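You operate a simulated robot arm through the tools that you are given. There is no shell and no other tool. Be economical: measure what you need, move in short steps, check, and stop when the job is done.

The job below is to be done with a simulated two-armed robot. You get a single attempt, and the scene is never put back.

TASK
Stack the 32 mm wooden block from the top of the green table on top of the 37 mm wooden block. Then take the card on the top of the black bench and put it away on the shelf under the long bench. Then put the cream run card on the upper conveyor. Do these in the order given.
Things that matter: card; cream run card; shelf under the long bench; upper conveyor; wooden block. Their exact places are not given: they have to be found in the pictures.

The check looks at the end state, three seconds after you hand in, the way a careful person would. Anything else that was tipped, shoved, dropped, spilled or broken makes it a failure.

THE ROBOT
Two 7-joint arms with three-finger grippers on one trunk, on a base that drives. Base frame: it is fixed to the floor where the robot stands at the start and does not move with it; the origin is under the middle of the robot, x ahead of it, y to its left, z up; the surface under the hand at the start is at about z = 850. Lengths are in mm, angles in rad, forces in N, time in s.
The left shoulder is at the start at [70, 165, 1088], the right one opposite. With the tool pointing down near the work surface each hand reaches from about 360 to 880 mm from the robot's upright axis, wherever it stands, measured 20 degrees to its own side. Places, roughly: card [750, -3000, 750]; cream run card [-15750, -7750, 750]; shelf under the long bench [800, -5000, 300]; upper conveyor [-14800, -7800, 1000]. Payload 3.91 kg a hand.
The tool frame of a hand sits at the grasp point between the pads (the TCP): z along the fingers, y along the line on which they close. The tips reach 30 mm beyond it. The gripper opens to 116 mm. The gripper's body begins 73 mm behind the TCP.
Orientation is that of the tool frame in the base frame, as a unit quaternion [w, x, y, z]. With the fingers straight down and closing along the base's y, the tool's x points along the base's -x, its y along +y and its z along -z.

THE INTERFACE
- The arms move only by the tool arm_command. It takes "left_motion", "right_motion" or both (then of equal length, played together; a hand with none holds still); each is a list of rows, each a list of 7 numbers: the shift along the tool's x, y, z in mm, then the turn, a rotation vector about the tool's x, y, z in rad, then the opening in per cent of the stroke, from 0 (shut) to 100 (fully open). In form: [[x, y, z, wx, wy, wz, claw], ...]. A call has 1 to 20 rows; each row shifts and turns the commanded pose from where the row before left it, along the tool's axes as they then stand. A row lasts 0.2 s, in which the tool goes at most 50 mm and 0.15 rad; a call with a longer step from one row to the next is refused whole, and so is a gripper value outside its range. A pose out of reach is approached as far as the arm can. The call stops where the force on the tool passes 40 N (or 10 N more than at its start, if that is more) or the arm is blocked; 0.2 s more then pass. The fingers move at their own pace (about 153 mm/s each) and stop on an object; they squeeze with about 36 N. The grip force told is the motor's: it shows also when the fingers shut on nothing. Time passes only in rows, and 0.2 s behind the last, so rows that do not move let the fingers close. It gives the time, the measured TCP pose, the force on the tool (base axes), the opening and the grip force at its end, in the units of the frame above (readings bear some noise), with the torque about the TCP (base axes, N m) and any sound that the robot's microphone picked up, and new pictures: "show" is both (left out), scene, wrist or none (wrist: the cameras of the hands that moved).
- Cameras (640 x 400 px; columns grow to the right, rows downward): "scene" is now at [123, -47.3, 1402.2]; the picture's right is [-0.54, -0.84, 0.00], its down [-0.51, 0.33, -0.79] and it looks along [0.67, -0.43, -0.61] (base axes); focal length 251 px, centre (320, 200). "left" rides on the left gripper at [75, 17, -88] in its tool frame; the picture's right is [-0.22, 0.97, 0.00], its down [-0.70, -0.16, -0.70] and it looks along [-0.68, -0.16, 0.71] (tool axes); focal length 247 px, centre (320, 200). "right" rides on the right gripper at [52, 56, -88] in its tool frame; the picture's right is [-0.73, 0.68, 0.00], its down [-0.49, -0.52, -0.70] and it looks along [-0.48, -0.51, 0.71] (tool axes); focal length 247 px, centre (320, 200).
- raise_lower(by): slides the trunk up (or, below 0, down) by that many mm; the arms and the scene camera ride with it, the base frame stays. It gives what a move gives, with no picture.
- steer(legs): drives the robot by 1 to 6 legs, each [ahead, left, turn to the left] in mm, mm and rad, along the robot's own axes; the way and the turn of a leg run together, so that a leg with both is an arc; at most 1500 mm and 3.142 rad a leg. The arms and the cameras ride along, it lands a little off, and it stops where it bumps. It gives what a move gives, and a new picture of the scene camera.
- aim_head(pan, tilt): turns the head with the scene camera to pan (to the left, within 1.501 rad either way) and tilt (down, from -0.506 to 1.204), counted from straight ahead of the robot. It gives what a move gives, and a new picture of the scene camera.
- probe_pixels(camera, pixels): for up to 12 pixels [column, row] of the newest picture of that camera ("zoom" is the newest enlarged one), the place [x, y, z] in the base frame of the surface seen there, good to about 2 mm. It takes no simulated time.
- close_up(camera, box): a new picture of the part [left, top, right, bottom] of that camera's present view, enlarged. It takes no simulated time.
- sign_off(): hands the job in; it is judged then, once.

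Keep the steps short. Do not move on a guess: measure, check each grasp and each placing, and mend mistakes. In all there are 110 turns and 260 pictures (those below and enlarged ones count). Leave the grippers open and the arms clear of the work at the hand-in unless told otherwise, and finish with a single line.

The tools are called after "Call:" as a command line: name --argument value ..., lists and objects as JSON in quotes. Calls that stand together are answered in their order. arm_command: Moves the arms, as the interface text tells. Its arguments: {"type":"object","properties":{"left_motion":{"type":"array","items":{"type":"array","items":{"type":"number"}}},"right_motion":{"type":"array","items":{"type":"array","items":{"type":"number"}}},"show":{"type":"string","enum":["both","scene","wrist","none"]}},"required":[]} The other tools are called the same way: raise_lower (by) slides the trunk up or down; steer (legs) drives the base; aim_head (pan, tilt) turns the head that bears the scene camera; probe_pixels (camera, pixels) gives the place of the surface under pixels of a picture; close_up (camera, box) takes an enlarged picture of a part of a camera's view; sign_off () hands the job in.

At the start:

```text
time_s: 0.0
left_eef_pos: [617.9, -39.3, 1097.1]
left_tool_rot: [0.0, 0.0, 1.0, -0.001]
left_contact_force: [-0.4, 0.2, 0.7]
left_torque: [-0.01, 0.01, 0.0]
left_opening: 115.8
left_gripper_force: 0.1
right_eef_pos: [388.7, -455.6, 1064.0]
right_tool_rot: [0.001, 0.0, 1.0, 0.0]
right_contact_force: [-0.4, 0.1, 0.8]
right_torque: [-0.01, -0.04, -0.03]
right_opening: 116.0
right_gripper_force: 0.0
trunk travel left (down, up): [-625.0, 215.0]
robot x, y, heading: [-0.3, 0.8, 0.002]
head pan, tilt: [-0.572, 0.656]
```

scene: 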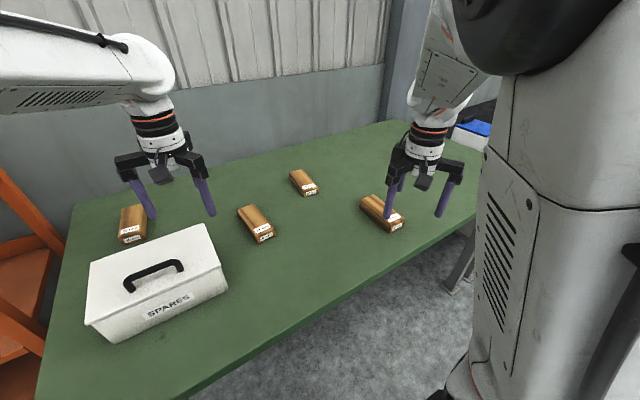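
right: 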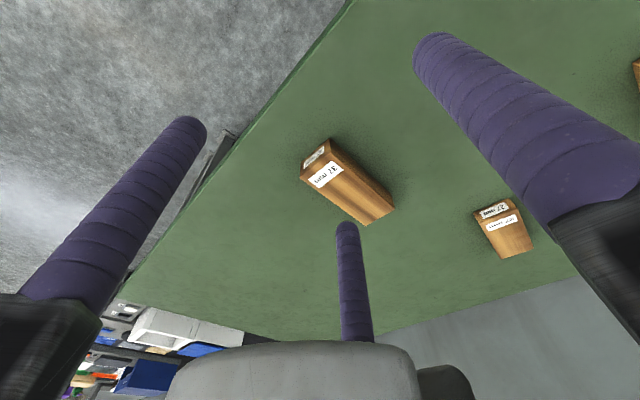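
left: 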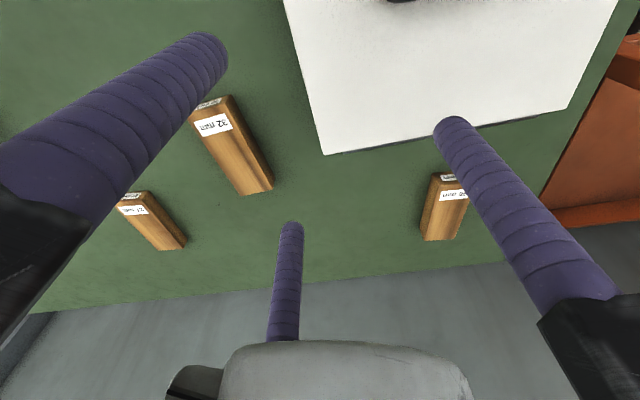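

I see four wooden blocks with labels on the green table. I'll enlarge the views to read the labels.

Call:
close_up --camera "left" --box '[100, 80, 290, 260]'

Call:
close_up --camera "right" --box '[280, 120, 560, 290]'

Call:
close_up --camera "scene" --box '[100, 160, 420, 260]'

Call:
close_up --camera "left" --box '[400, 150, 500, 250]'

```text
2.22 times, centred on (195, 170) of left
```

zoom: 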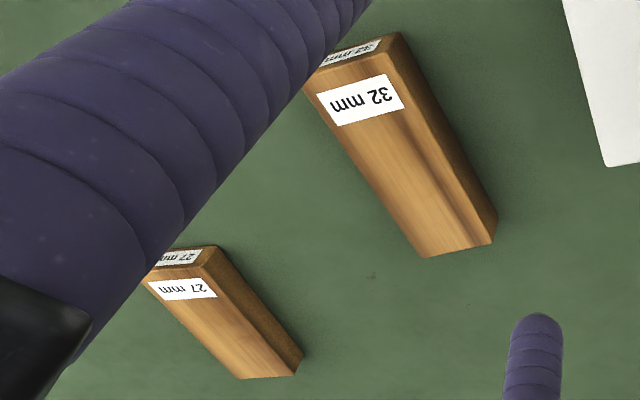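

```text
2.29 times, centred on (420, 205) of right
```

zoom: 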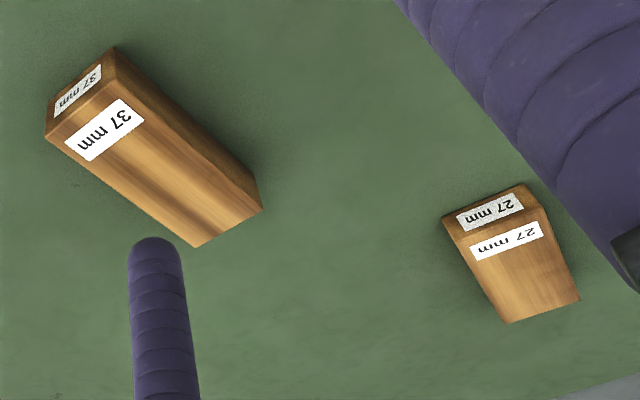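

```text
2.00 times, centred on (260, 210) of scene
```

zoom: 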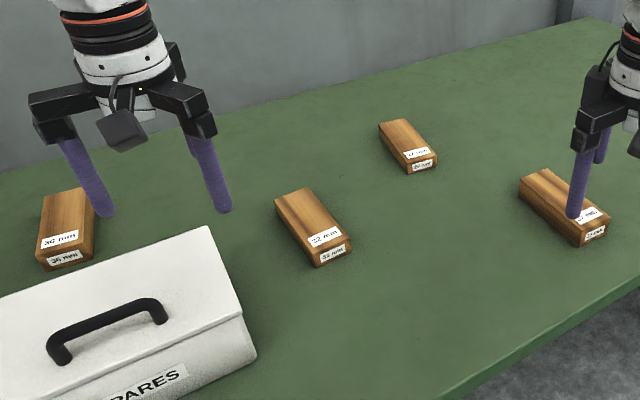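

```text
4.00 times, centred on (450, 200) of left
```

zoom: 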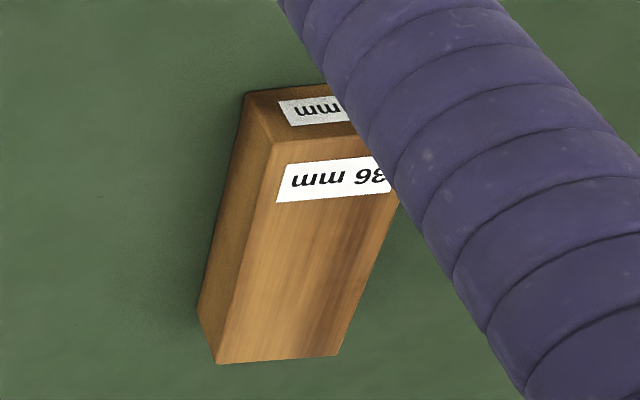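

The labels read: 32 mm in the middle of the left view, 37 mm at the right view's (345,180), and 27 and 36 mm for the others. I'll probe the top faces and side points of the 32 and the 37.

Call:
probe_pixels --camera "left" --pixels '[[192, 122], [225, 110], [243, 192], [269, 187], [232, 150], [252, 145], [212, 104], [300, 180], [160, 225], [445, 215]]'

Call:
probe_pixels --camera "right" --pixels '[[304, 177], [331, 158], [365, 222], [391, 208], [348, 190], [365, 180], [316, 155], [420, 240], [505, 238]]'

```text
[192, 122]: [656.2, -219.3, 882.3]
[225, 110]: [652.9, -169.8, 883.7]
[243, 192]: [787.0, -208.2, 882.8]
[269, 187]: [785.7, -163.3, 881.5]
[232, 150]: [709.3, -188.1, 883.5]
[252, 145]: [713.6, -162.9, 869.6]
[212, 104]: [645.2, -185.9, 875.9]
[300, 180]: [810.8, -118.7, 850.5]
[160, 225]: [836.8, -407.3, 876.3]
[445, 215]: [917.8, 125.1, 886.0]
```

```text
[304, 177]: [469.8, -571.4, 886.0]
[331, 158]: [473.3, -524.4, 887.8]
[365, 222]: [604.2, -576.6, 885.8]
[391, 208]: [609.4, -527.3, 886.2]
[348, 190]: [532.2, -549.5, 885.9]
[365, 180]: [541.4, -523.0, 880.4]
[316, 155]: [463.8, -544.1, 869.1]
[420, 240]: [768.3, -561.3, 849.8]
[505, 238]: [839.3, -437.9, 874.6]
```

The 32 mm block has its centre near (718,-189) with its top at 882. The 37 mm block has its centre near (538,-550) with its top at 887. I'll move the left hand away to the left and up, and take the right hand above the 32.

Call:
arm_command --left_motion '[[0, 20, -6, 0, 0, 0, 100], [0, 25, -6, 0, 0, 0, 100], [0, 25, -6, 0, 0, 0, 100], [0, 25, -6, 0, 0, 0, 100], [0, 25, -6, 0, 0, 0, 100], [0, 25, -6, 0, 0, 0, 100], [0, 25, -6, 0, 0, 0, 100], [0, 25, -6, 0, 0, 0, 100], [0, 0, 0, 0, 0, 0, 100], [0, 0, 0, 0, 0, 0, 100], [0, 0, 0, 0, 0, 0, 100], [0, 0, 0, 0, 0, 0, 100]]' --right_motion '[[0, 0, 0, 0, 0, 0, 100], [0, 0, 0, 0, 0, 0, 100], [-33, 26.6, 6, 0, 0, 0, 100], [-33, 26.6, 6, 0, 0, 0, 100], [-33, 26.6, 6, 0, 0, 0, 100], [-33, 26.6, 6, 0, 0, 0, 100], [-33, 26.6, 6, 0, 0, 0, 100], [-33, 26.6, 6, 0, 0, 0, 100], [-33, 26.6, 6, 0, 0, 0, 100], [-33, 26.6, 6, 0, 0, 0, 100], [-33, 26.6, 6, 0, 0, 0, 100], [-33, 26.6, 6, 0, 0, -0.06, 100]]'

```text
time_s: 2.6
left_eef_pos: [621.1, 156.1, 1143.9]
left_tool_rot: [-0.002, 0.0, 1.0, 0.0]
left_contact_force: [-0.3, -0.6, 0.0]
left_torque: [0.0, 0.02, -0.01]
left_opening: 115.9
left_gripper_force: 0.1
right_eef_pos: [721.5, -191.2, 1004.0]
right_tool_rot: [0.0, -0.03, 1.0, 0.0]
right_contact_force: [-0.4, 0.6, -0.2]
right_torque: [-0.03, 0.03, -0.02]
right_opening: 116.1
right_gripper_force: 0.0
trunk travel left (down, up): [-625.0, 215.0]
robot x, y, heading: [2.6, -2.2, 0.003]
head pan, tilt: [-0.572, 0.656]
```

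scene: 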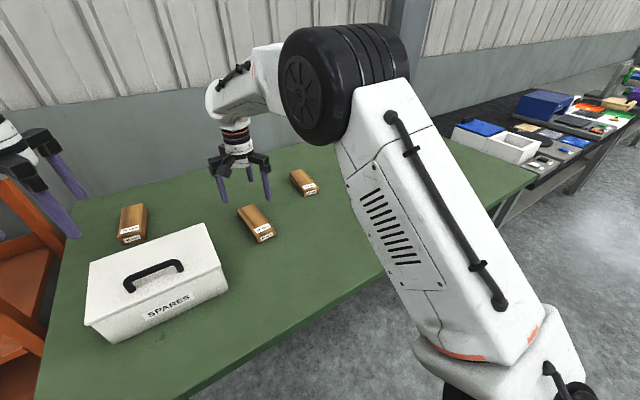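
right: 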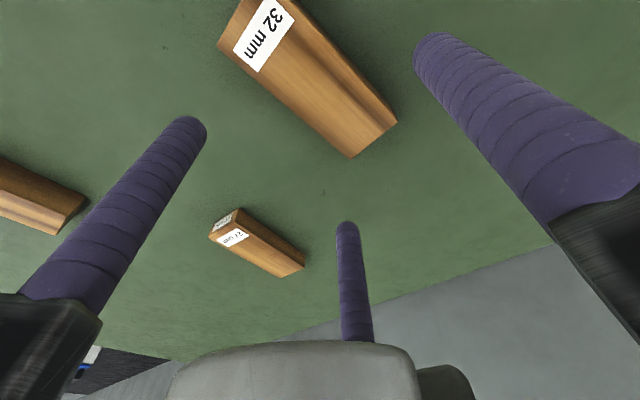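
left: 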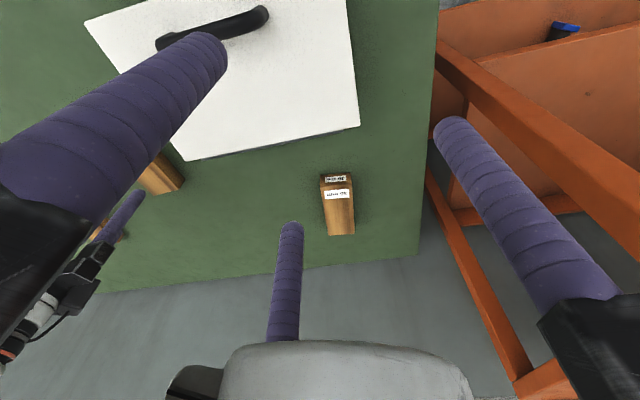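

The right hand is above the block. I'll check the alignment by probing the block's edges.

Call:
probe_pixels --camera "right" --pixels '[[350, 154], [392, 122], [221, 42], [320, 55], [300, 115], [340, 75], [270, 88], [298, 18]]'

```text
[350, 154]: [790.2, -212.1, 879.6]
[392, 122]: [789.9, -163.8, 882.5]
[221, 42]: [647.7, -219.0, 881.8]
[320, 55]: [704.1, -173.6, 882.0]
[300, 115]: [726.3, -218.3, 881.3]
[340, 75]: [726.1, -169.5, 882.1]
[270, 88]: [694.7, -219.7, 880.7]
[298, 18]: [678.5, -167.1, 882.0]
```

The tool is aligned within a few mm. I'll go down 116 mm and close on the block.

Call:
arm_command --right_motion '[[0, 0, 25, 0, 0, 0, 100], [0, 0, 25, 0, 0, 0, 100], [0, 0, 25, 0, 0, 0, 100], [0, 0, 20, 0, 0, 0, 100], [0, 0, 15, 0, 0, 0, 100], [0, 0, 6, 0, 0, 0, 100], [0, 0, 0, 0, 0, 0, 70], [0, 0, 0, 0, 0, 0, 50], [0, 0, 0, 0, 0, 0, 30], [0, 0, 0, 0, 0, 0, 0], [0, 0, 0, 0, 0, 0, 0]]' --show "wrist"

```text
time_s: 3.8
left_eef_pos: [618.0, 156.6, 1146.2]
left_tool_rot: [0.001, 0.001, 1.0, 0.0]
left_contact_force: [0.7, -0.1, -0.6]
left_torque: [-0.01, 0.02, 0.03]
left_opening: 115.9
left_gripper_force: 0.0
right_eef_pos: [722.1, -191.5, 912.0]
right_tool_rot: [0.009, -0.031, 0.999, -0.004]
right_contact_force: [-9.1, 1.1, 29.4]
right_torque: [-0.8, 2.31, -0.41]
right_opening: 115.8
right_gripper_force: 0.0
trunk travel left (down, up): [-625.0, 215.0]
robot x, y, heading: [0.2, 0.2, -0.004]
head pan, tilt: [-0.572, 0.656]
stopped in row 5 (right hand): the force on the tool passed its limit at 48 N (the readings are from after the stop); the commanded pose is now the measured one
```

right: 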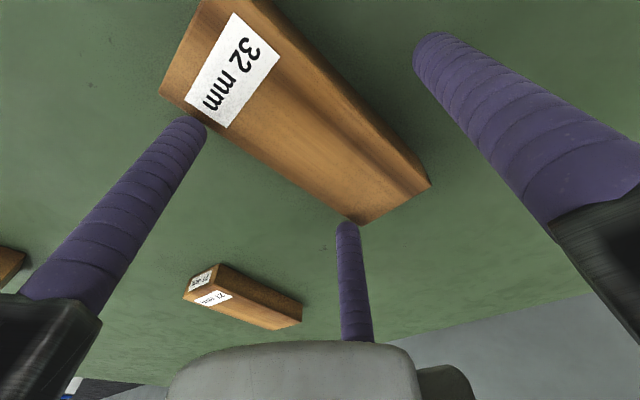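

The hand has three fingers, not two. The tips sit at about tool (1,71), (60,-36) and (-61,-34), and one of them touched the block's near corner. I'll rise and check whether the block moved and how the fingers look.

Call:
arm_command --right_motion '[[0, 0, -20, 0, 0, 0, 100], [0, 0, -20, 0, 0, 0, 100], [0, 0, -30, 0, 0, 0, 100]]'

Call:
close_up --camera "scene" --box '[180, 100, 340, 250]'

```text
time_s: 4.6
left_eef_pos: [618.8, 154.6, 1144.4]
left_tool_rot: [0.0, 0.0, 1.0, 0.0]
left_contact_force: [0.8, 0.0, -0.3]
left_torque: [0.01, -0.01, -0.04]
left_opening: 116.0
left_gripper_force: 0.1
right_eef_pos: [720.5, -190.1, 977.4]
right_tool_rot: [0.006, -0.031, 1.0, -0.001]
right_contact_force: [0.5, 0.2, 1.0]
right_torque: [0.02, -0.04, 0.0]
right_opening: 116.1
right_gripper_force: 0.1
trunk travel left (down, up): [-625.0, 215.0]
robot x, y, heading: [1.1, -0.6, 0.005]
head pan, tilt: [-0.572, 0.656]
```

scene: 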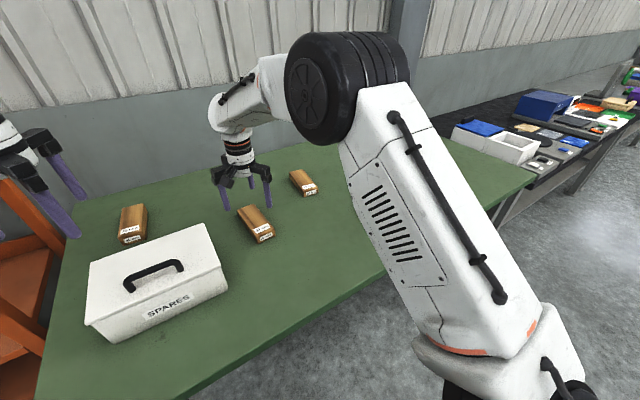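
right: 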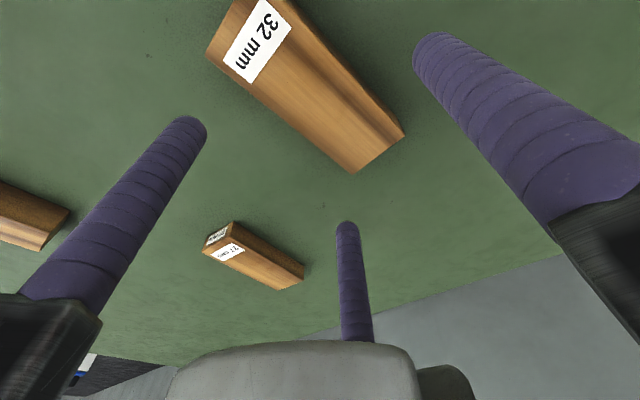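

```text
2.67 times, centred on (260, 175) of scene
```

zoom: 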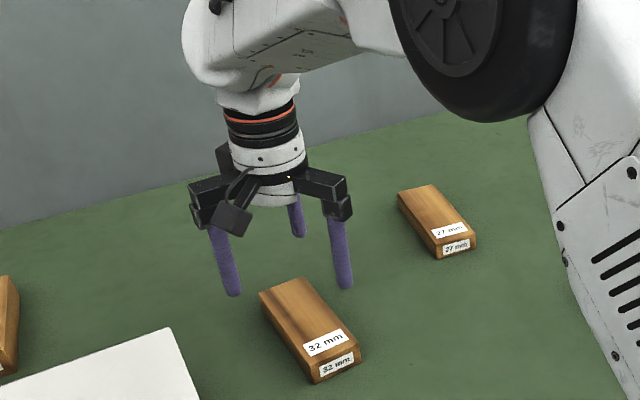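

It is a three-jaw hand. I'll re-probe the block and the finger tips for exact geometry.

Call:
probe_pixels --camera "right" --pixels '[[352, 168], [400, 137], [211, 54], [290, 118], [350, 78], [187, 122], [435, 38], [347, 228], [345, 245], [200, 135], [420, 55]]'

```text
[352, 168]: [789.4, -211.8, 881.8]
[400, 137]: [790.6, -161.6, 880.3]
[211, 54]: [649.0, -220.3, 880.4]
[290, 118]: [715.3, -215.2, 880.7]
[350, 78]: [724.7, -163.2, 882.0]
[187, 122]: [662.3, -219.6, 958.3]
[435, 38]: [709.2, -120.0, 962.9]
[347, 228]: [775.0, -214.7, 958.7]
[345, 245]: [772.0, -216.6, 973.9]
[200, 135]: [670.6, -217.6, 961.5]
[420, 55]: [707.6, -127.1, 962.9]
```

The block hasn't moved (centre about 719,-190). I'll shift the tool by -14 mm in y so the finger pair clears the block's right side, then go down to 888 in slow steps.

Call:
arm_command --right_motion '[[0, -14, 0, 0, 0, 0, 100], [0, 0, 25, 0, 0, 0, 100], [0, 0, 25, 0, 0, 0, 100], [0, 0, 15, 0, 0, 0, 100], [0, 0, 12, 0, 0, 0, 100], [0, 0, 12, 0, 0, 0, 100], [0, 0, 0, 0, 0, 0, 100]]' --show "wrist"

```text
time_s: 6.2
left_eef_pos: [618.8, 155.2, 1145.0]
left_tool_rot: [-0.001, 0.0, 1.0, 0.0]
left_contact_force: [-0.8, -0.3, 0.3]
left_torque: [0.0, -0.01, -0.02]
left_opening: 116.2
left_gripper_force: 0.0
right_eef_pos: [722.3, -204.7, 888.1]
right_tool_rot: [0.006, -0.03, 1.0, -0.002]
right_contact_force: [0.1, 0.0, 0.0]
right_torque: [-0.01, 0.0, 0.0]
right_opening: 116.0
right_gripper_force: 0.1
trunk travel left (down, up): [-625.0, 215.0]
robot x, y, heading: [-0.1, -1.3, -0.001]
head pan, tilt: [-0.572, 0.656]
```

right: 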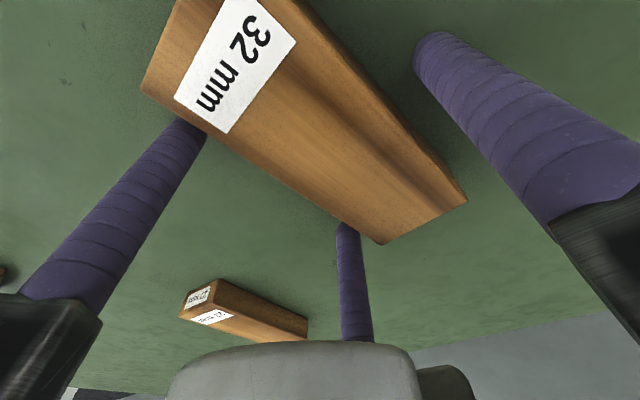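

The fingers now straddle the block with no force. I'll close and then lift a little.

Call:
arm_command --right_motion '[[0, 0, 0, 0, 0, 0, 85], [0, 0, 0, 0, 0, 0, 75], [0, 0, 0, 0, 0, 0, 65], [0, 0, 0, 0, 0, 0, 50], [0, 0, 0, 0, 0, 0, 30], [0, 0, 0, 0, 0, 0, 0], [0, 0, 0, 0, 0, 0, 0], [0, 0, 0, 0, 0, 0, 0]]' --show "wrist"

```text
time_s: 8.0
left_eef_pos: [619.0, 156.4, 1144.2]
left_tool_rot: [0.0, 0.001, 1.0, 0.0]
left_contact_force: [0.6, 0.8, 0.9]
left_torque: [0.0, 0.04, 0.0]
left_opening: 115.7
left_gripper_force: 0.2
right_eef_pos: [724.2, -205.8, 888.9]
right_tool_rot: [0.007, -0.03, 1.0, -0.002]
right_contact_force: [0.1, 0.5, 0.2]
right_torque: [0.07, -0.02, 0.02]
right_opening: 84.8
right_gripper_force: 36.1
trunk travel left (down, up): [-625.0, 215.0]
robot x, y, heading: [-0.0, -1.2, -0.005]
head pan, tilt: [-0.572, 0.656]
```

right: 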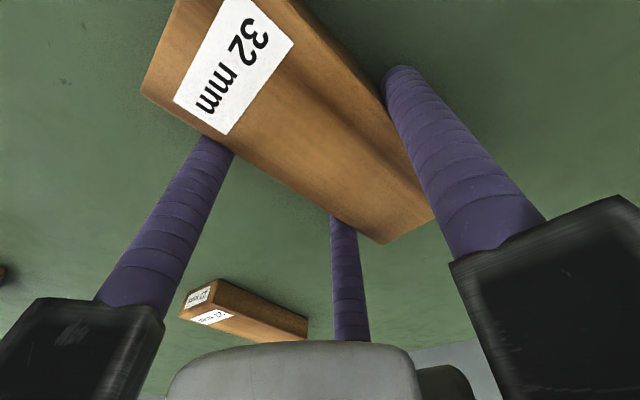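

All three fingers are on the block and the grip is 36 N. I'll lift it straight up.

Call:
arm_command --right_motion '[[0, 0, -8, 0, 0, 0, 0], [0, 0, -15, 0, 0, 0, 0], [0, 0, -25, 0, 0, 0, 0], [0, 0, -30, 0, 0, 0, 0], [0, 0, -30, 0, 0, 0, 0], [0, 0, 0, 0, 0, 0, 0]]'

Call:
close_up --camera "scene" --box '[180, 100, 340, 250]'

```text
time_s: 9.4
left_eef_pos: [620.3, 155.5, 1143.3]
left_tool_rot: [-0.001, 0.0, 1.0, 0.0]
left_contact_force: [-0.3, -0.3, -0.2]
left_torque: [0.0, 0.01, -0.01]
left_opening: 116.0
left_gripper_force: 0.0
right_eef_pos: [723.8, -204.4, 996.9]
right_tool_rot: [0.007, -0.031, 1.0, -0.002]
right_contact_force: [-0.2, 0.4, -2.1]
right_torque: [0.0, 0.0, -0.01]
right_opening: 84.3
right_gripper_force: 35.8
trunk travel left (down, up): [-625.0, 215.0]
robot x, y, heading: [4.3, 1.4, -0.002]
head pan, tilt: [-0.572, 0.656]
```

scene: 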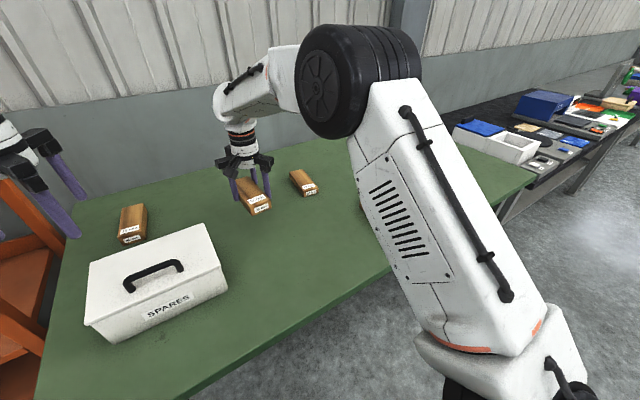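
right: 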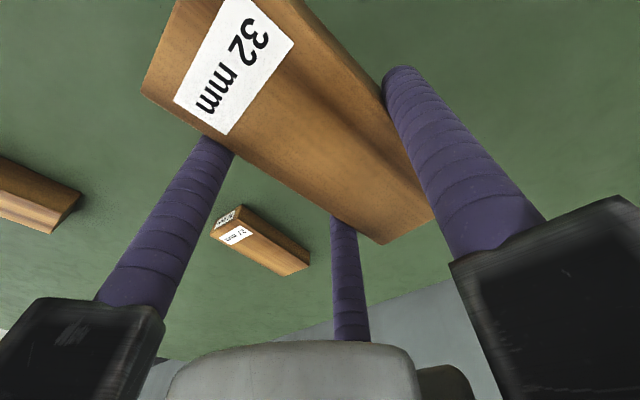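

```text
2.67 times, centred on (260, 175) of scene
```

zoom: 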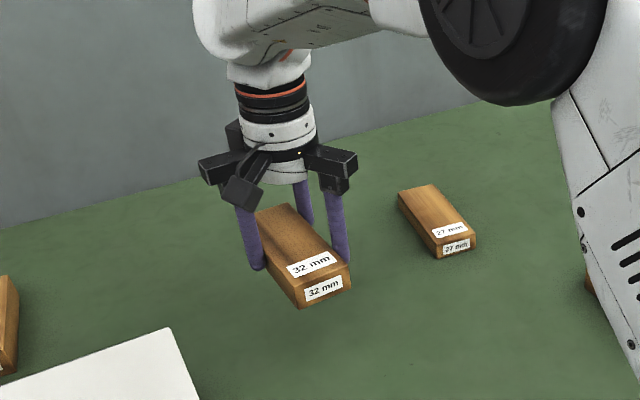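

The block is held level. I'll probe it in the hand for its offset from the TCP.

Call:
probe_pixels --camera "right" --pixels '[[384, 240], [429, 213], [147, 88], [280, 175], [310, 25], [260, 165], [350, 80]]'

```text
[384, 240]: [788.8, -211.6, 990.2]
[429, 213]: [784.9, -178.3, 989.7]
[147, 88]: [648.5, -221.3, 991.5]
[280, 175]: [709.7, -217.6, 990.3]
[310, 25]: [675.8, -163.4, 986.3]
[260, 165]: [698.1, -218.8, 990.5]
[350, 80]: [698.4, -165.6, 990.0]
```

The block's centre is offset (-5,+13.5) from the TCP. The 37's centre is about (537.5,-550), yaw -0.03, so I'll carry the block to a TCP of about (541,-564) at the same height.

Call:
arm_command --right_motion '[[20.4, -34.8, 0, 0, 0, 0, 0], [20.4, -34.8, 0, 0, 0, 0, 0], [20.4, -34.8, 0, 0, 0, 0, 0], [20.4, -34.8, 0, 0, 0, 0, 0], [20.4, -34.8, 0, 0, 0, 0, 0], [20.4, -34.8, 0, 0, 0, 0, 0], [20.4, -34.8, 0, 0, 0, 0, 0], [20.4, -34.8, 0, 0, 0, 0, 0], [20.4, -34.8, 0, 0, 0, 0, 0], [20.1, -34.8, 0, 0, 0, 0.0, 0], [0, 0, 0, 0, 0, 0.09, 0], [0, 0, 0, 0, 0, 0, 0]]'

Call:
close_up --camera "right" --box '[120, 0, 480, 260]'

```text
time_s: 12.0
left_eef_pos: [618.4, 154.9, 1144.6]
left_tool_rot: [0.0, 0.0, 1.0, 0.0]
left_contact_force: [0.1, 0.7, -0.1]
left_torque: [0.01, -0.01, 0.0]
left_opening: 115.8
left_gripper_force: 0.0
right_eef_pos: [540.7, -566.0, 995.2]
right_tool_rot: [0.007, 0.014, 1.0, -0.001]
right_contact_force: [0.1, -0.7, -2.3]
right_torque: [0.01, -0.01, -0.03]
right_opening: 84.2
right_gripper_force: 35.8
trunk travel left (down, up): [-625.0, 215.0]
robot x, y, heading: [-0.4, 3.8, 0.002]
head pan, tilt: [-0.572, 0.656]
```

scene: 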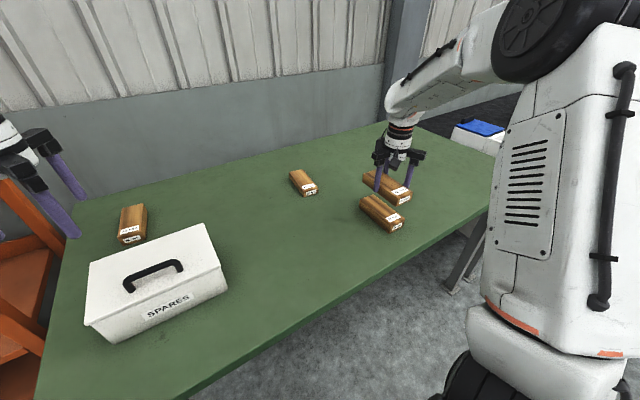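
right: 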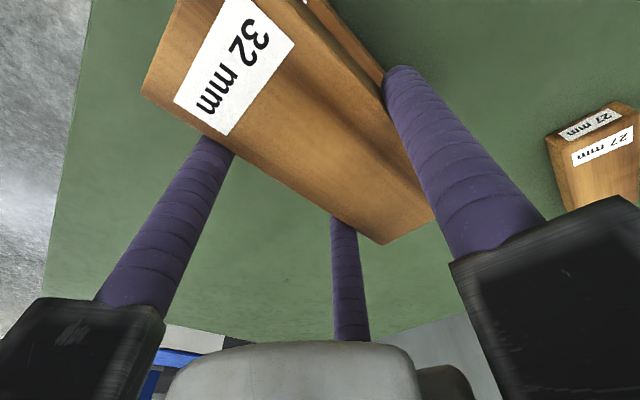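

```text
1.54 times, centred on (300, 130) of right
```

zoom: 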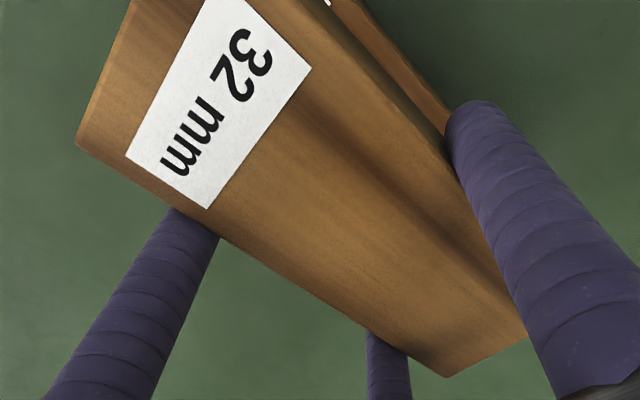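

I'll enlarge the scene around both blocks and probe for relative offset.

Call:
close_up --camera "scene" --box '[340, 160, 436, 240]'

```text
5.00 times, centred on (388, 200) of scene
```

zoom: 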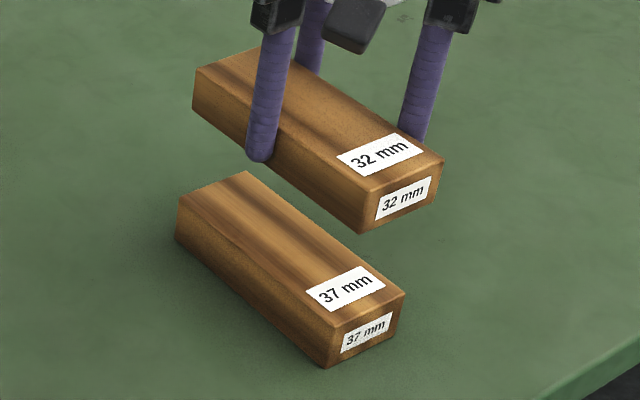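

Call:
probe_pixels --camera "zoom" --pixels '[[366, 198], [436, 163], [329, 328], [400, 297], [198, 74], [183, 202], [246, 176], [270, 280], [310, 165], [222, 235]]'

```text
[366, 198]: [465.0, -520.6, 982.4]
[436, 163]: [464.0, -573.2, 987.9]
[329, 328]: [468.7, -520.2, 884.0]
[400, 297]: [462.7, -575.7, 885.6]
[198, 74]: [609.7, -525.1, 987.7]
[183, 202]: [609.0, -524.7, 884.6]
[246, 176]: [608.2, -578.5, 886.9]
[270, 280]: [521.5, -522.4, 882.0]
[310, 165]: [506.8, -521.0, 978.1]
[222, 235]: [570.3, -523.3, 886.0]
```

The blocks are aligned within about 2 mm and the bottom gap is about 69 mm. I'll lower 66 mm gently.

Call:
arm_command --right_motion '[[0, 0, 20, 0, 0, 0, 0], [0, 0, 20, 0, 0, 0, 0], [0, 0, 15, 0, 0, 0, 0], [0, 0, 7, 0, 0, 0, 0], [0, 0, 4, 0, 0, 0, 0], [0, 0, 0, 0, 0, 0, 0]]' --show "none"

Call:
close_up --camera "scene" --box '[340, 160, 436, 240]'

```text
time_s: 13.4
left_eef_pos: [618.5, 155.5, 1144.0]
left_tool_rot: [0.001, 0.0, 1.0, 0.0]
left_contact_force: [-0.5, 0.3, 0.0]
left_torque: [-0.04, -0.02, 0.01]
left_opening: 116.0
left_gripper_force: 0.1
right_eef_pos: [541.2, -564.0, 929.0]
right_tool_rot: [0.007, 0.014, 1.0, -0.002]
right_contact_force: [0.2, 0.2, -1.6]
right_torque: [-0.01, 0.03, -0.04]
right_opening: 84.5
right_gripper_force: 36.2
trunk travel left (down, up): [-625.0, 215.0]
robot x, y, heading: [0.6, 1.9, 0.002]
head pan, tilt: [-0.572, 0.656]
```

```text
5.00 times, centred on (388, 200) of scene
```

zoom: 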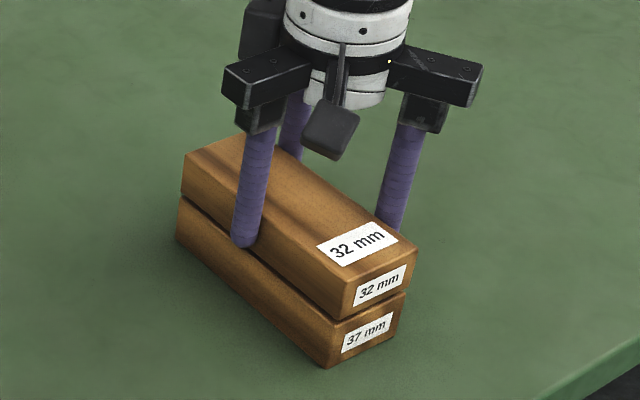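

A gap of about 3-4 mm is left. I'll lower in 1 mm rows until it touches.

Call:
arm_command --right_motion '[[0, 0, 1, 0, 0, 0, 0], [0, 0, 1, 0, 0, 0, 0], [0, 0, 1, 0, 0, 0, 0], [0, 0, 0.5, 0, 0, 0, 0], [0, 0, 0, 0, 0, 0, 0]]' --show "none"

Call:
close_up --camera "scene" --box '[340, 160, 436, 240]'

```text
time_s: 14.6
left_eef_pos: [618.8, 156.7, 1143.8]
left_tool_rot: [0.0, 0.0, 1.0, 0.001]
left_contact_force: [0.2, 0.5, 1.1]
left_torque: [0.01, -0.02, -0.01]
left_opening: 116.4
left_gripper_force: 0.0
right_eef_pos: [541.5, -565.5, 925.6]
right_tool_rot: [0.007, 0.013, 1.0, -0.002]
right_contact_force: [0.6, 0.0, -1.7]
right_torque: [0.0, 0.01, 0.02]
right_opening: 84.4
right_gripper_force: 36.0
trunk travel left (down, up): [-625.0, 215.0]
robot x, y, heading: [1.6, -2.8, -0.0]
head pan, tilt: [-0.572, 0.656]
```

```text
5.00 times, centred on (388, 200) of scene
```

zoom: 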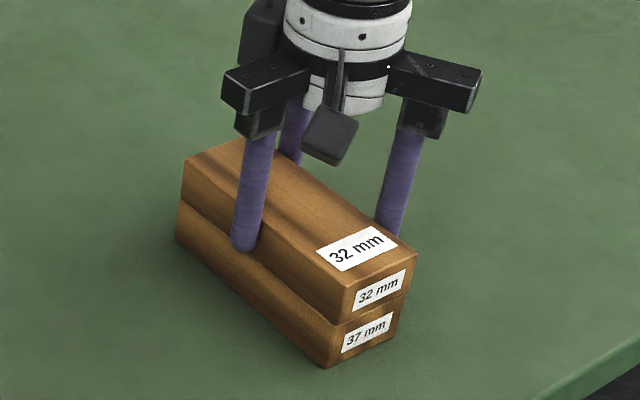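

Call:
arm_command --right_motion '[[0, 0, 0.7, 0, 0, 0, 0], [0, 0, 0.7, 0, 0, 0, 0], [0, 0, 0.7, 0, 0, 0, 0], [0, 0, 0, 0, 0, 0, 0]]' --show "none"

Call:
probe_pixels --camera "zoom" --pixels '[[346, 310], [330, 345], [352, 290], [184, 165], [180, 215], [412, 260], [400, 310]]'

```text
time_s: 15.6
left_eef_pos: [617.8, 156.5, 1144.8]
left_tool_rot: [-0.001, 0.0, 1.0, 0.0]
left_contact_force: [0.8, -0.4, -0.4]
left_torque: [-0.01, 0.01, -0.05]
left_opening: 115.8
left_gripper_force: 0.1
right_eef_pos: [540.8, -564.7, 925.4]
right_tool_rot: [0.008, 0.014, 1.0, -0.002]
right_contact_force: [0.2, -2.8, 10.8]
right_torque: [0.35, 0.75, 0.09]
right_opening: 84.2
right_gripper_force: 35.8
trunk travel left (down, up): [-625.0, 215.0]
robot x, y, heading: [-6.3, 2.2, -0.002]
head pan, tilt: [-0.572, 0.656]
```

```text
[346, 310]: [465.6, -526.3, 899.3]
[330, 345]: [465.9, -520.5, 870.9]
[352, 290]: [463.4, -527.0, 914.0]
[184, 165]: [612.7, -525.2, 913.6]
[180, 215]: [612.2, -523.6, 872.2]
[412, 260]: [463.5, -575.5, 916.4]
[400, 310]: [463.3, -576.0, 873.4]
```

The block is in contact at 10.8 N and aligned within a few mm. I'll release slowly and then rise.

Call:
arm_command --right_motion '[[0, 0, -0.5, 0, 0, 0, 60], [0, 0, 0, 0, 0, 0, 75], [0, 0, 0, 0, 0, 0, 85], [0, 0, 0, 0, 0, 0, 100], [0, 0, 0, 0, 0, 0, 100], [0, 0, -15, 0, 0, 0, 100], [0, 0, -25, 0, 0, 0, 100], [0, 0, -30, 0, 0, 0, 100], [0, 0, -30, 0, 0, 0, 100]]' --show "wrist"

Call:
close_up --camera "scene" --box '[340, 160, 436, 240]'

```text
time_s: 17.6
left_eef_pos: [617.8, 156.0, 1143.3]
left_tool_rot: [-0.001, 0.0, 1.0, 0.0]
left_contact_force: [-0.3, 0.2, -0.9]
left_torque: [-0.04, -0.01, -0.04]
left_opening: 115.9
left_gripper_force: 0.1
right_eef_pos: [539.6, -563.5, 1023.7]
right_tool_rot: [0.008, 0.014, 1.0, -0.002]
right_contact_force: [-1.0, -0.9, 1.5]
right_torque: [-0.01, 0.0, -0.03]
right_opening: 115.9
right_gripper_force: 0.0
trunk travel left (down, up): [-625.0, 215.0]
robot x, y, heading: [1.7, -2.9, 0.002]
head pan, tilt: [-0.572, 0.656]
```

right: 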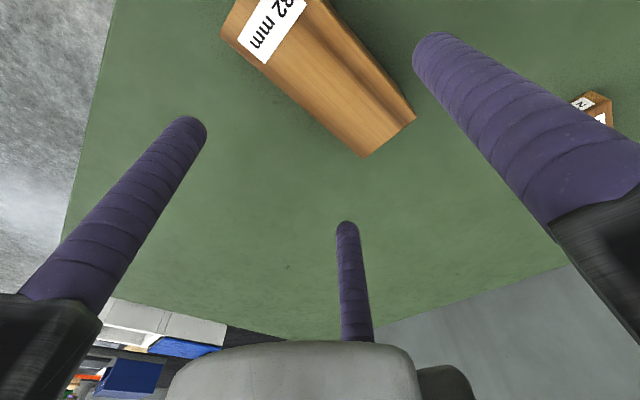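

```text
5.00 times, centred on (388, 200) of scene
```

zoom: 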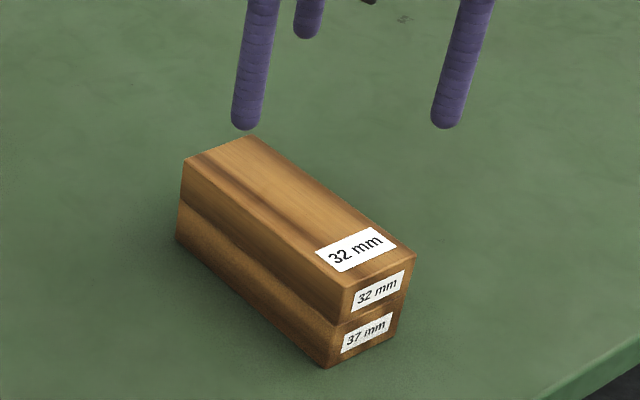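

The stack is good. I'll raise and tuck both hands, then look to the right towards the bench.

Call:
arm_command --left_motion '[[0, 0, 0, 0, 0, 0, 100], [0, 0, 0, 0, 0, 0, 100], [40, 0, 0, 0, 0, 0, 100], [40, 0, 0, 0, 0, 0, 100], [40, 0, 0, 0, 0, 0, 100], [40, 0, 0, 0, 0, 0, 100], [30, 0, 0, 0, 0, 0, 100]]' --right_motion '[[0, 0, -40, 0, 0, 0, 100], [0, 0, -40, 0, 0, 0, 100], [30, 25, 0, 0, 0, 0, 100], [30, 25, 0, 0, 0, 0, 100], [30, 25, 0, 0, 0, 0, 100], [30, 25, 0, 0, 0, 0, 100], [30, 25, 0, 0, 0, 0, 100]]' --show "none"

Call:
aim_head --pan -1.1 --tilt 0.35

```text
time_s: 19.2
left_eef_pos: [427.8, 158.8, 1145.0]
left_tool_rot: [0.001, 0.001, 1.0, -0.002]
left_contact_force: [-0.3, 1.4, -0.4]
left_torque: [-0.06, -0.02, -0.01]
left_opening: 115.8
left_gripper_force: 0.1
right_eef_pos: [392.9, -431.7, 1104.1]
right_tool_rot: [0.008, 0.014, 1.0, -0.004]
right_contact_force: [-0.2, 1.5, 1.0]
right_torque: [-0.05, 0.01, 0.02]
right_opening: 116.1
right_gripper_force: 0.1
trunk travel left (down, up): [-625.0, 215.0]
robot x, y, heading: [-1.2, -1.3, 0.002]
head pan, tilt: [-0.572, 0.656]
```

```text
time_s: 20.1
left_eef_pos: [429.2, 157.1, 1144.6]
left_tool_rot: [0.001, 0.001, 1.0, 0.0]
left_contact_force: [-0.7, 0.2, -0.5]
left_torque: [-0.03, 0.01, 0.03]
left_opening: 116.2
left_gripper_force: 0.0
right_eef_pos: [392.4, -434.6, 1102.6]
right_tool_rot: [0.007, 0.014, 1.0, -0.002]
right_contact_force: [1.2, -0.4, -0.6]
right_torque: [-0.04, -0.01, 0.02]
right_opening: 116.1
right_gripper_force: 0.1
trunk travel left (down, up): [-625.0, 215.0]
robot x, y, heading: [-1.4, 3.4, 0.002]
head pan, tilt: [-1.1, 0.351]
```

scene: 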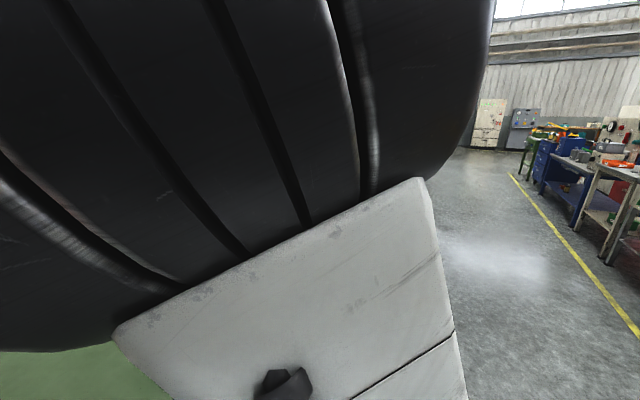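

The arm blocks the view, but the floor to the right is clear. I'll back off 400 mm and then sidestep right with short legs.

Call:
steer --legs '[[-400, 0, 0], [0, -1000, 0]]'

Call:
aim_head --pan -0.45 --tilt 0.5

```text
time_s: 27.4
left_eef_pos: [32.9, -857.1, 1144.0]
left_tool_rot: [0.0, 0.002, 1.0, 0.0]
left_contact_force: [-0.1, -0.8, -0.3]
left_torque: [0.02, -0.01, 0.02]
left_opening: 116.0
left_gripper_force: 0.2
right_eef_pos: [-4.1, -1448.3, 1101.4]
right_tool_rot: [0.007, 0.016, 1.0, -0.002]
right_contact_force: [1.3, -0.2, 0.5]
right_torque: [0.02, 0.0, -0.01]
right_opening: 116.1
right_gripper_force: 0.0
trunk travel left (down, up): [-625.0, 215.0]
robot x, y, heading: [-396.2, -1012.2, -0.004]
head pan, tilt: [-1.1, 0.351]
```

scene: 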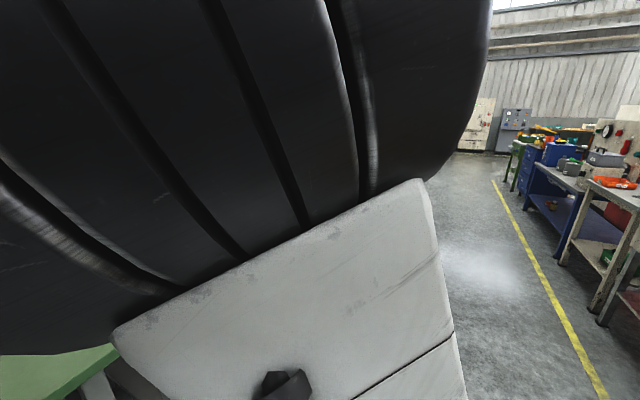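

```text
time_s: 28.5
left_eef_pos: [31.7, -856.3, 1143.2]
left_tool_rot: [0.0, 0.001, 1.0, 0.001]
left_contact_force: [0.3, 0.4, -0.1]
left_torque: [-0.05, 0.03, -0.01]
left_opening: 115.8
left_gripper_force: 0.0
right_eef_pos: [-5.6, -1448.1, 1101.9]
right_tool_rot: [0.006, 0.016, 1.0, -0.001]
right_contact_force: [0.1, -0.7, 1.1]
right_torque: [-0.01, 0.0, -0.02]
right_opening: 116.0
right_gripper_force: 0.1
trunk travel left (down, up): [-625.0, 215.0]
robot x, y, heading: [-398.8, -1011.1, -0.0]
head pan, tilt: [-0.45, 0.499]
```

scene: 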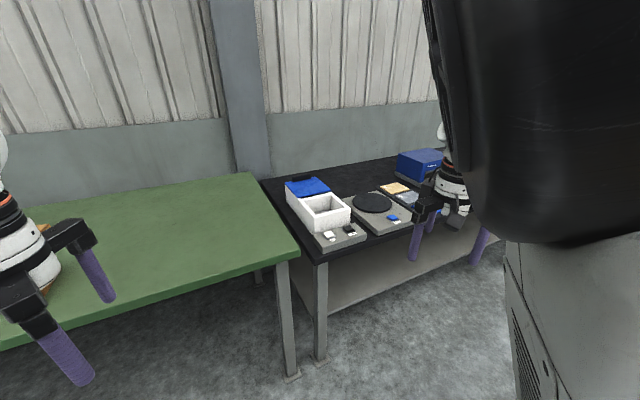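

The way is clear. I'll sidestep right another 1900 mm to stand before the card's rough place.

Call:
steer --legs '[[0, -1000, 0], [0, -900, 0]]'

Call:
aim_head --pan 0.1 --tilt 0.45

```text
time_s: 38.0
left_eef_pos: [20.5, -2759.9, 1145.4]
left_tool_rot: [0.0, 0.005, 1.0, 0.0]
left_contact_force: [-0.7, 0.0, 0.1]
left_torque: [0.01, 0.02, 0.04]
left_opening: 116.0
left_gripper_force: 0.0
right_eef_pos: [-20.6, -3350.9, 1104.0]
right_tool_rot: [0.006, 0.018, 1.0, -0.002]
right_contact_force: [-0.4, -0.3, 0.0]
right_torque: [0.02, 0.0, 0.02]
right_opening: 116.2
right_gripper_force: 0.1
trunk travel left (down, up): [-625.0, 215.0]
robot x, y, heading: [-410.3, -2909.4, -0.01]
head pan, tilt: [-0.45, 0.499]
```

scene: 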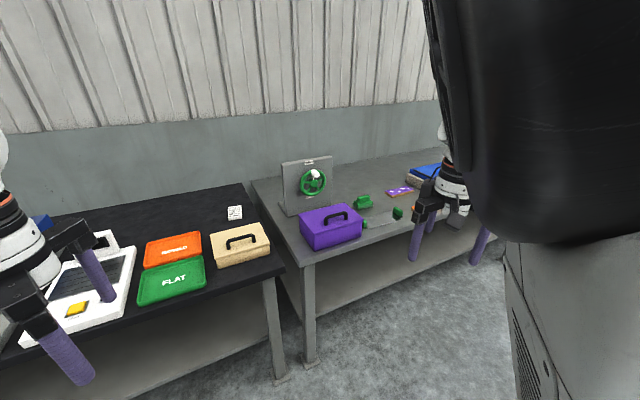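

```text
time_s: 39.0
left_eef_pos: [20.9, -2759.5, 1144.2]
left_tool_rot: [0.0, 0.005, 1.0, 0.0]
left_contact_force: [-0.1, 0.2, -0.1]
left_torque: [0.0, -0.01, -0.02]
left_opening: 116.0
left_gripper_force: 0.1
right_eef_pos: [-18.7, -3350.2, 1102.3]
right_tool_rot: [0.007, 0.019, 1.0, -0.002]
right_contact_force: [-0.1, 0.1, 0.3]
right_torque: [0.01, -0.01, 0.0]
right_opening: 116.2
right_gripper_force: 0.1
trunk travel left (down, up): [-625.0, 215.0]
robot x, y, heading: [-410.5, -2911.8, -0.007]
head pan, tilt: [0.099, 0.45]
```

scene: 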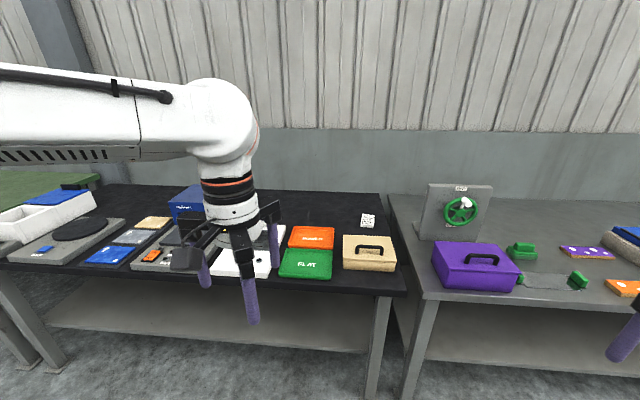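

I'll zoom in on the black bench to identify the card.

Call:
close_up --camera "scene" --box '[240, 190, 410, 300]'

Call:
close_up --camera "scene" --box '[0, 180, 240, 290]'

Call:
close_up --camera "scene" --box '[400, 170, 640, 310]'

Call:
probe_pixels --camera "scene" --pixels '[[368, 220], [312, 237], [305, 264], [370, 260], [270, 262], [100, 215], [600, 252], [150, 224], [385, 300], [600, 350], [200, 320]]'

```text
3.64 times, centred on (325, 245) of scene
```

zoom: 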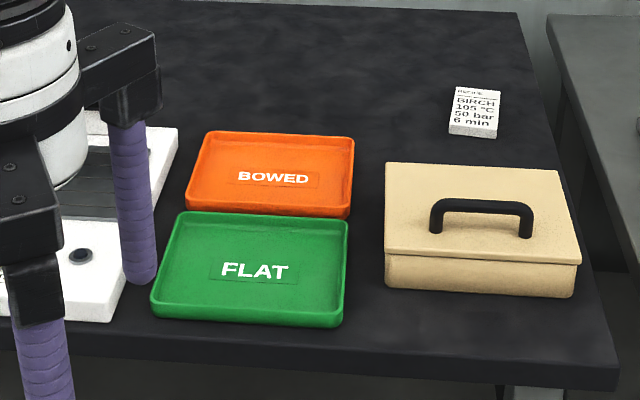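

```text
2.67 times, centred on (120, 235) of scene
```

zoom: 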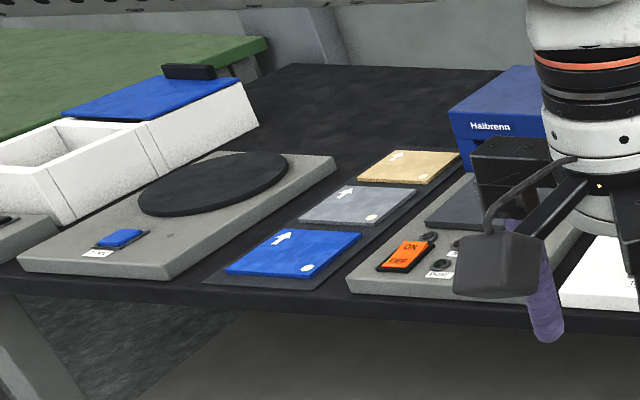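

```text
2.67 times, centred on (520, 240) of scene
```

zoom: 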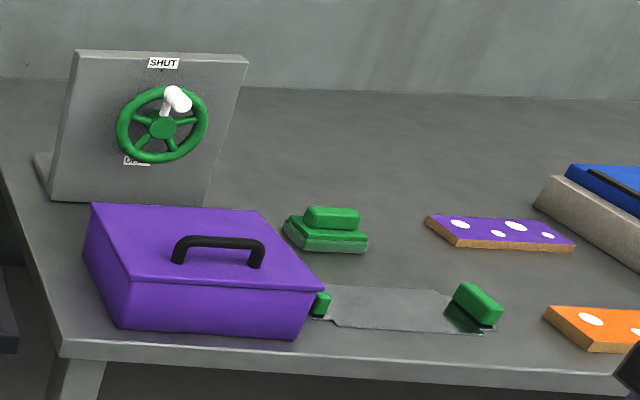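

```text
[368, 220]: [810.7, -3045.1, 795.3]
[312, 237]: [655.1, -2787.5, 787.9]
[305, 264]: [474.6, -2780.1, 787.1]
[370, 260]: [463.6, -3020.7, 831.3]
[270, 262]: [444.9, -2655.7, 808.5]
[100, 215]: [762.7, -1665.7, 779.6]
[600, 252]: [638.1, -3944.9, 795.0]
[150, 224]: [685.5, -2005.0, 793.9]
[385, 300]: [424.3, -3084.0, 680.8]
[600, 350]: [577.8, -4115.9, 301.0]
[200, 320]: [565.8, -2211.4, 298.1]
```

The card is the small white recipe card "BIRCH 105 °C 50 bar 6 min" at about (810,-3045,795) on the black bench. I'll drive forward and left a bit so it falls in the right arm's reach.

Call:
steer --legs '[[0, 120, 0.007], [430, 0, 0]]'

Call:
aim_head --pan -0.35 --tilt 0.65

```text
time_s: 42.4
left_eef_pos: [451.9, -2635.2, 1144.0]
left_tool_rot: [-0.001, 0.001, 1.0, 0.0]
left_contact_force: [0.6, 0.1, -0.6]
left_torque: [0.05, 0.04, 0.01]
left_opening: 115.8
left_gripper_force: 0.1
right_eef_pos: [414.7, -3228.5, 1101.7]
right_tool_rot: [0.007, 0.014, 1.0, -0.001]
right_contact_force: [-0.6, 0.0, 0.6]
right_torque: [-0.05, 0.05, 0.01]
right_opening: 116.1
right_gripper_force: 0.1
trunk travel left (down, up): [-625.0, 215.0]
robot x, y, heading: [16.5, -2791.6, 0.001]
head pan, tilt: [0.099, 0.45]
```

scene: 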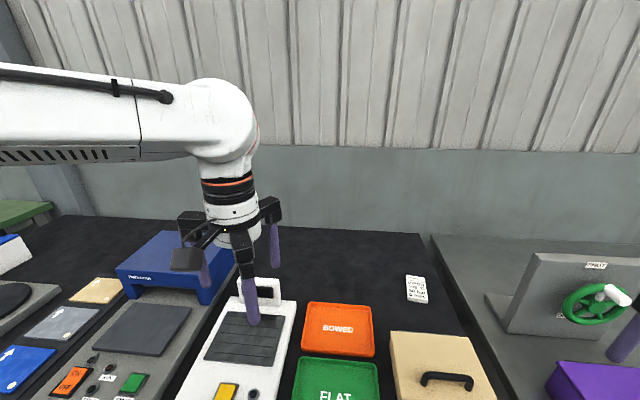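

```text
time_s: 43.3
left_eef_pos: [451.0, -2636.1, 1144.3]
left_tool_rot: [0.0, 0.001, 1.0, 0.0]
left_contact_force: [0.3, 0.1, 0.3]
left_torque: [-0.01, 0.0, -0.01]
left_opening: 115.9
left_gripper_force: 0.2
right_eef_pos: [415.9, -3228.0, 1102.9]
right_tool_rot: [0.007, 0.014, 1.0, -0.001]
right_contact_force: [-0.7, -0.1, -0.5]
right_torque: [-0.01, -0.02, -0.02]
right_opening: 116.2
right_gripper_force: 0.2
trunk travel left (down, up): [-625.0, 215.0]
robot x, y, heading: [25.9, -2790.6, -0.002]
head pan, tilt: [-0.351, 0.649]
```

scene: 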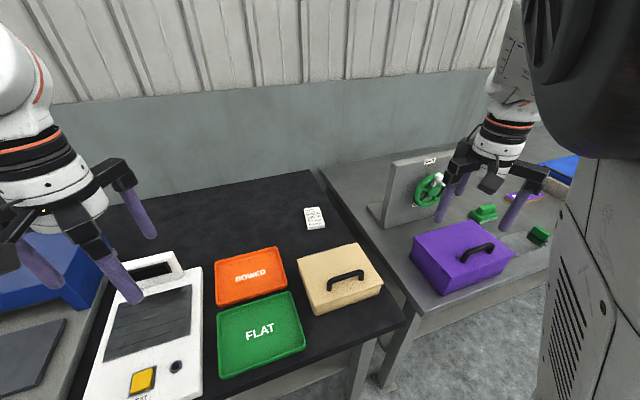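

Call:
close_up --camera "scene" --box '[290, 195, 340, 240]'

Call:
probe_pixels --camera "scene" --pixels '[[314, 219], [300, 225], [340, 225], [315, 245], [400, 180], [380, 215], [340, 250], [330, 300], [375, 250]]'

```text
8.89 times, centred on (315, 218) of scene
```

zoom: 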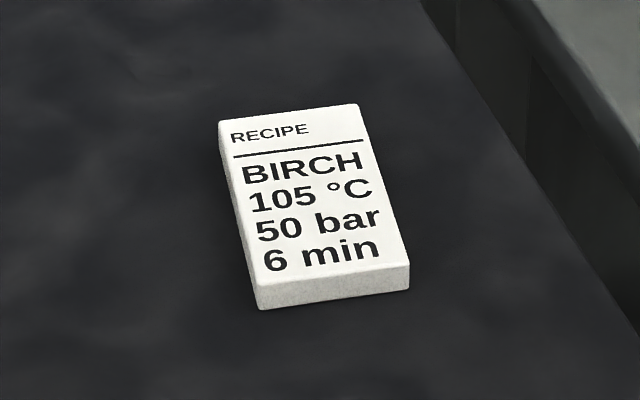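

```text
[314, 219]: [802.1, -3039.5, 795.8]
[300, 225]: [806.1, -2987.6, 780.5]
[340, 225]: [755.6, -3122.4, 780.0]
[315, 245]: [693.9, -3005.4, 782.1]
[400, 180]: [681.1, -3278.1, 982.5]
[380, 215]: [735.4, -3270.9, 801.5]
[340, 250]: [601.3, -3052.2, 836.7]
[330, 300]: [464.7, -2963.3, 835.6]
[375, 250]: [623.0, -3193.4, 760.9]
```

Call:
probe_pixels --camera "zoom" --pixels '[[223, 123], [356, 107], [262, 282], [405, 263], [312, 195], [335, 285], [232, 210]]'

```text
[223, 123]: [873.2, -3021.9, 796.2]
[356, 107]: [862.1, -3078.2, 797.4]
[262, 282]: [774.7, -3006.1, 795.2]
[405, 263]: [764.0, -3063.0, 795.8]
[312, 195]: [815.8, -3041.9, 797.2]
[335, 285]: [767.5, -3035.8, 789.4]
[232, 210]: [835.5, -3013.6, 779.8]
```

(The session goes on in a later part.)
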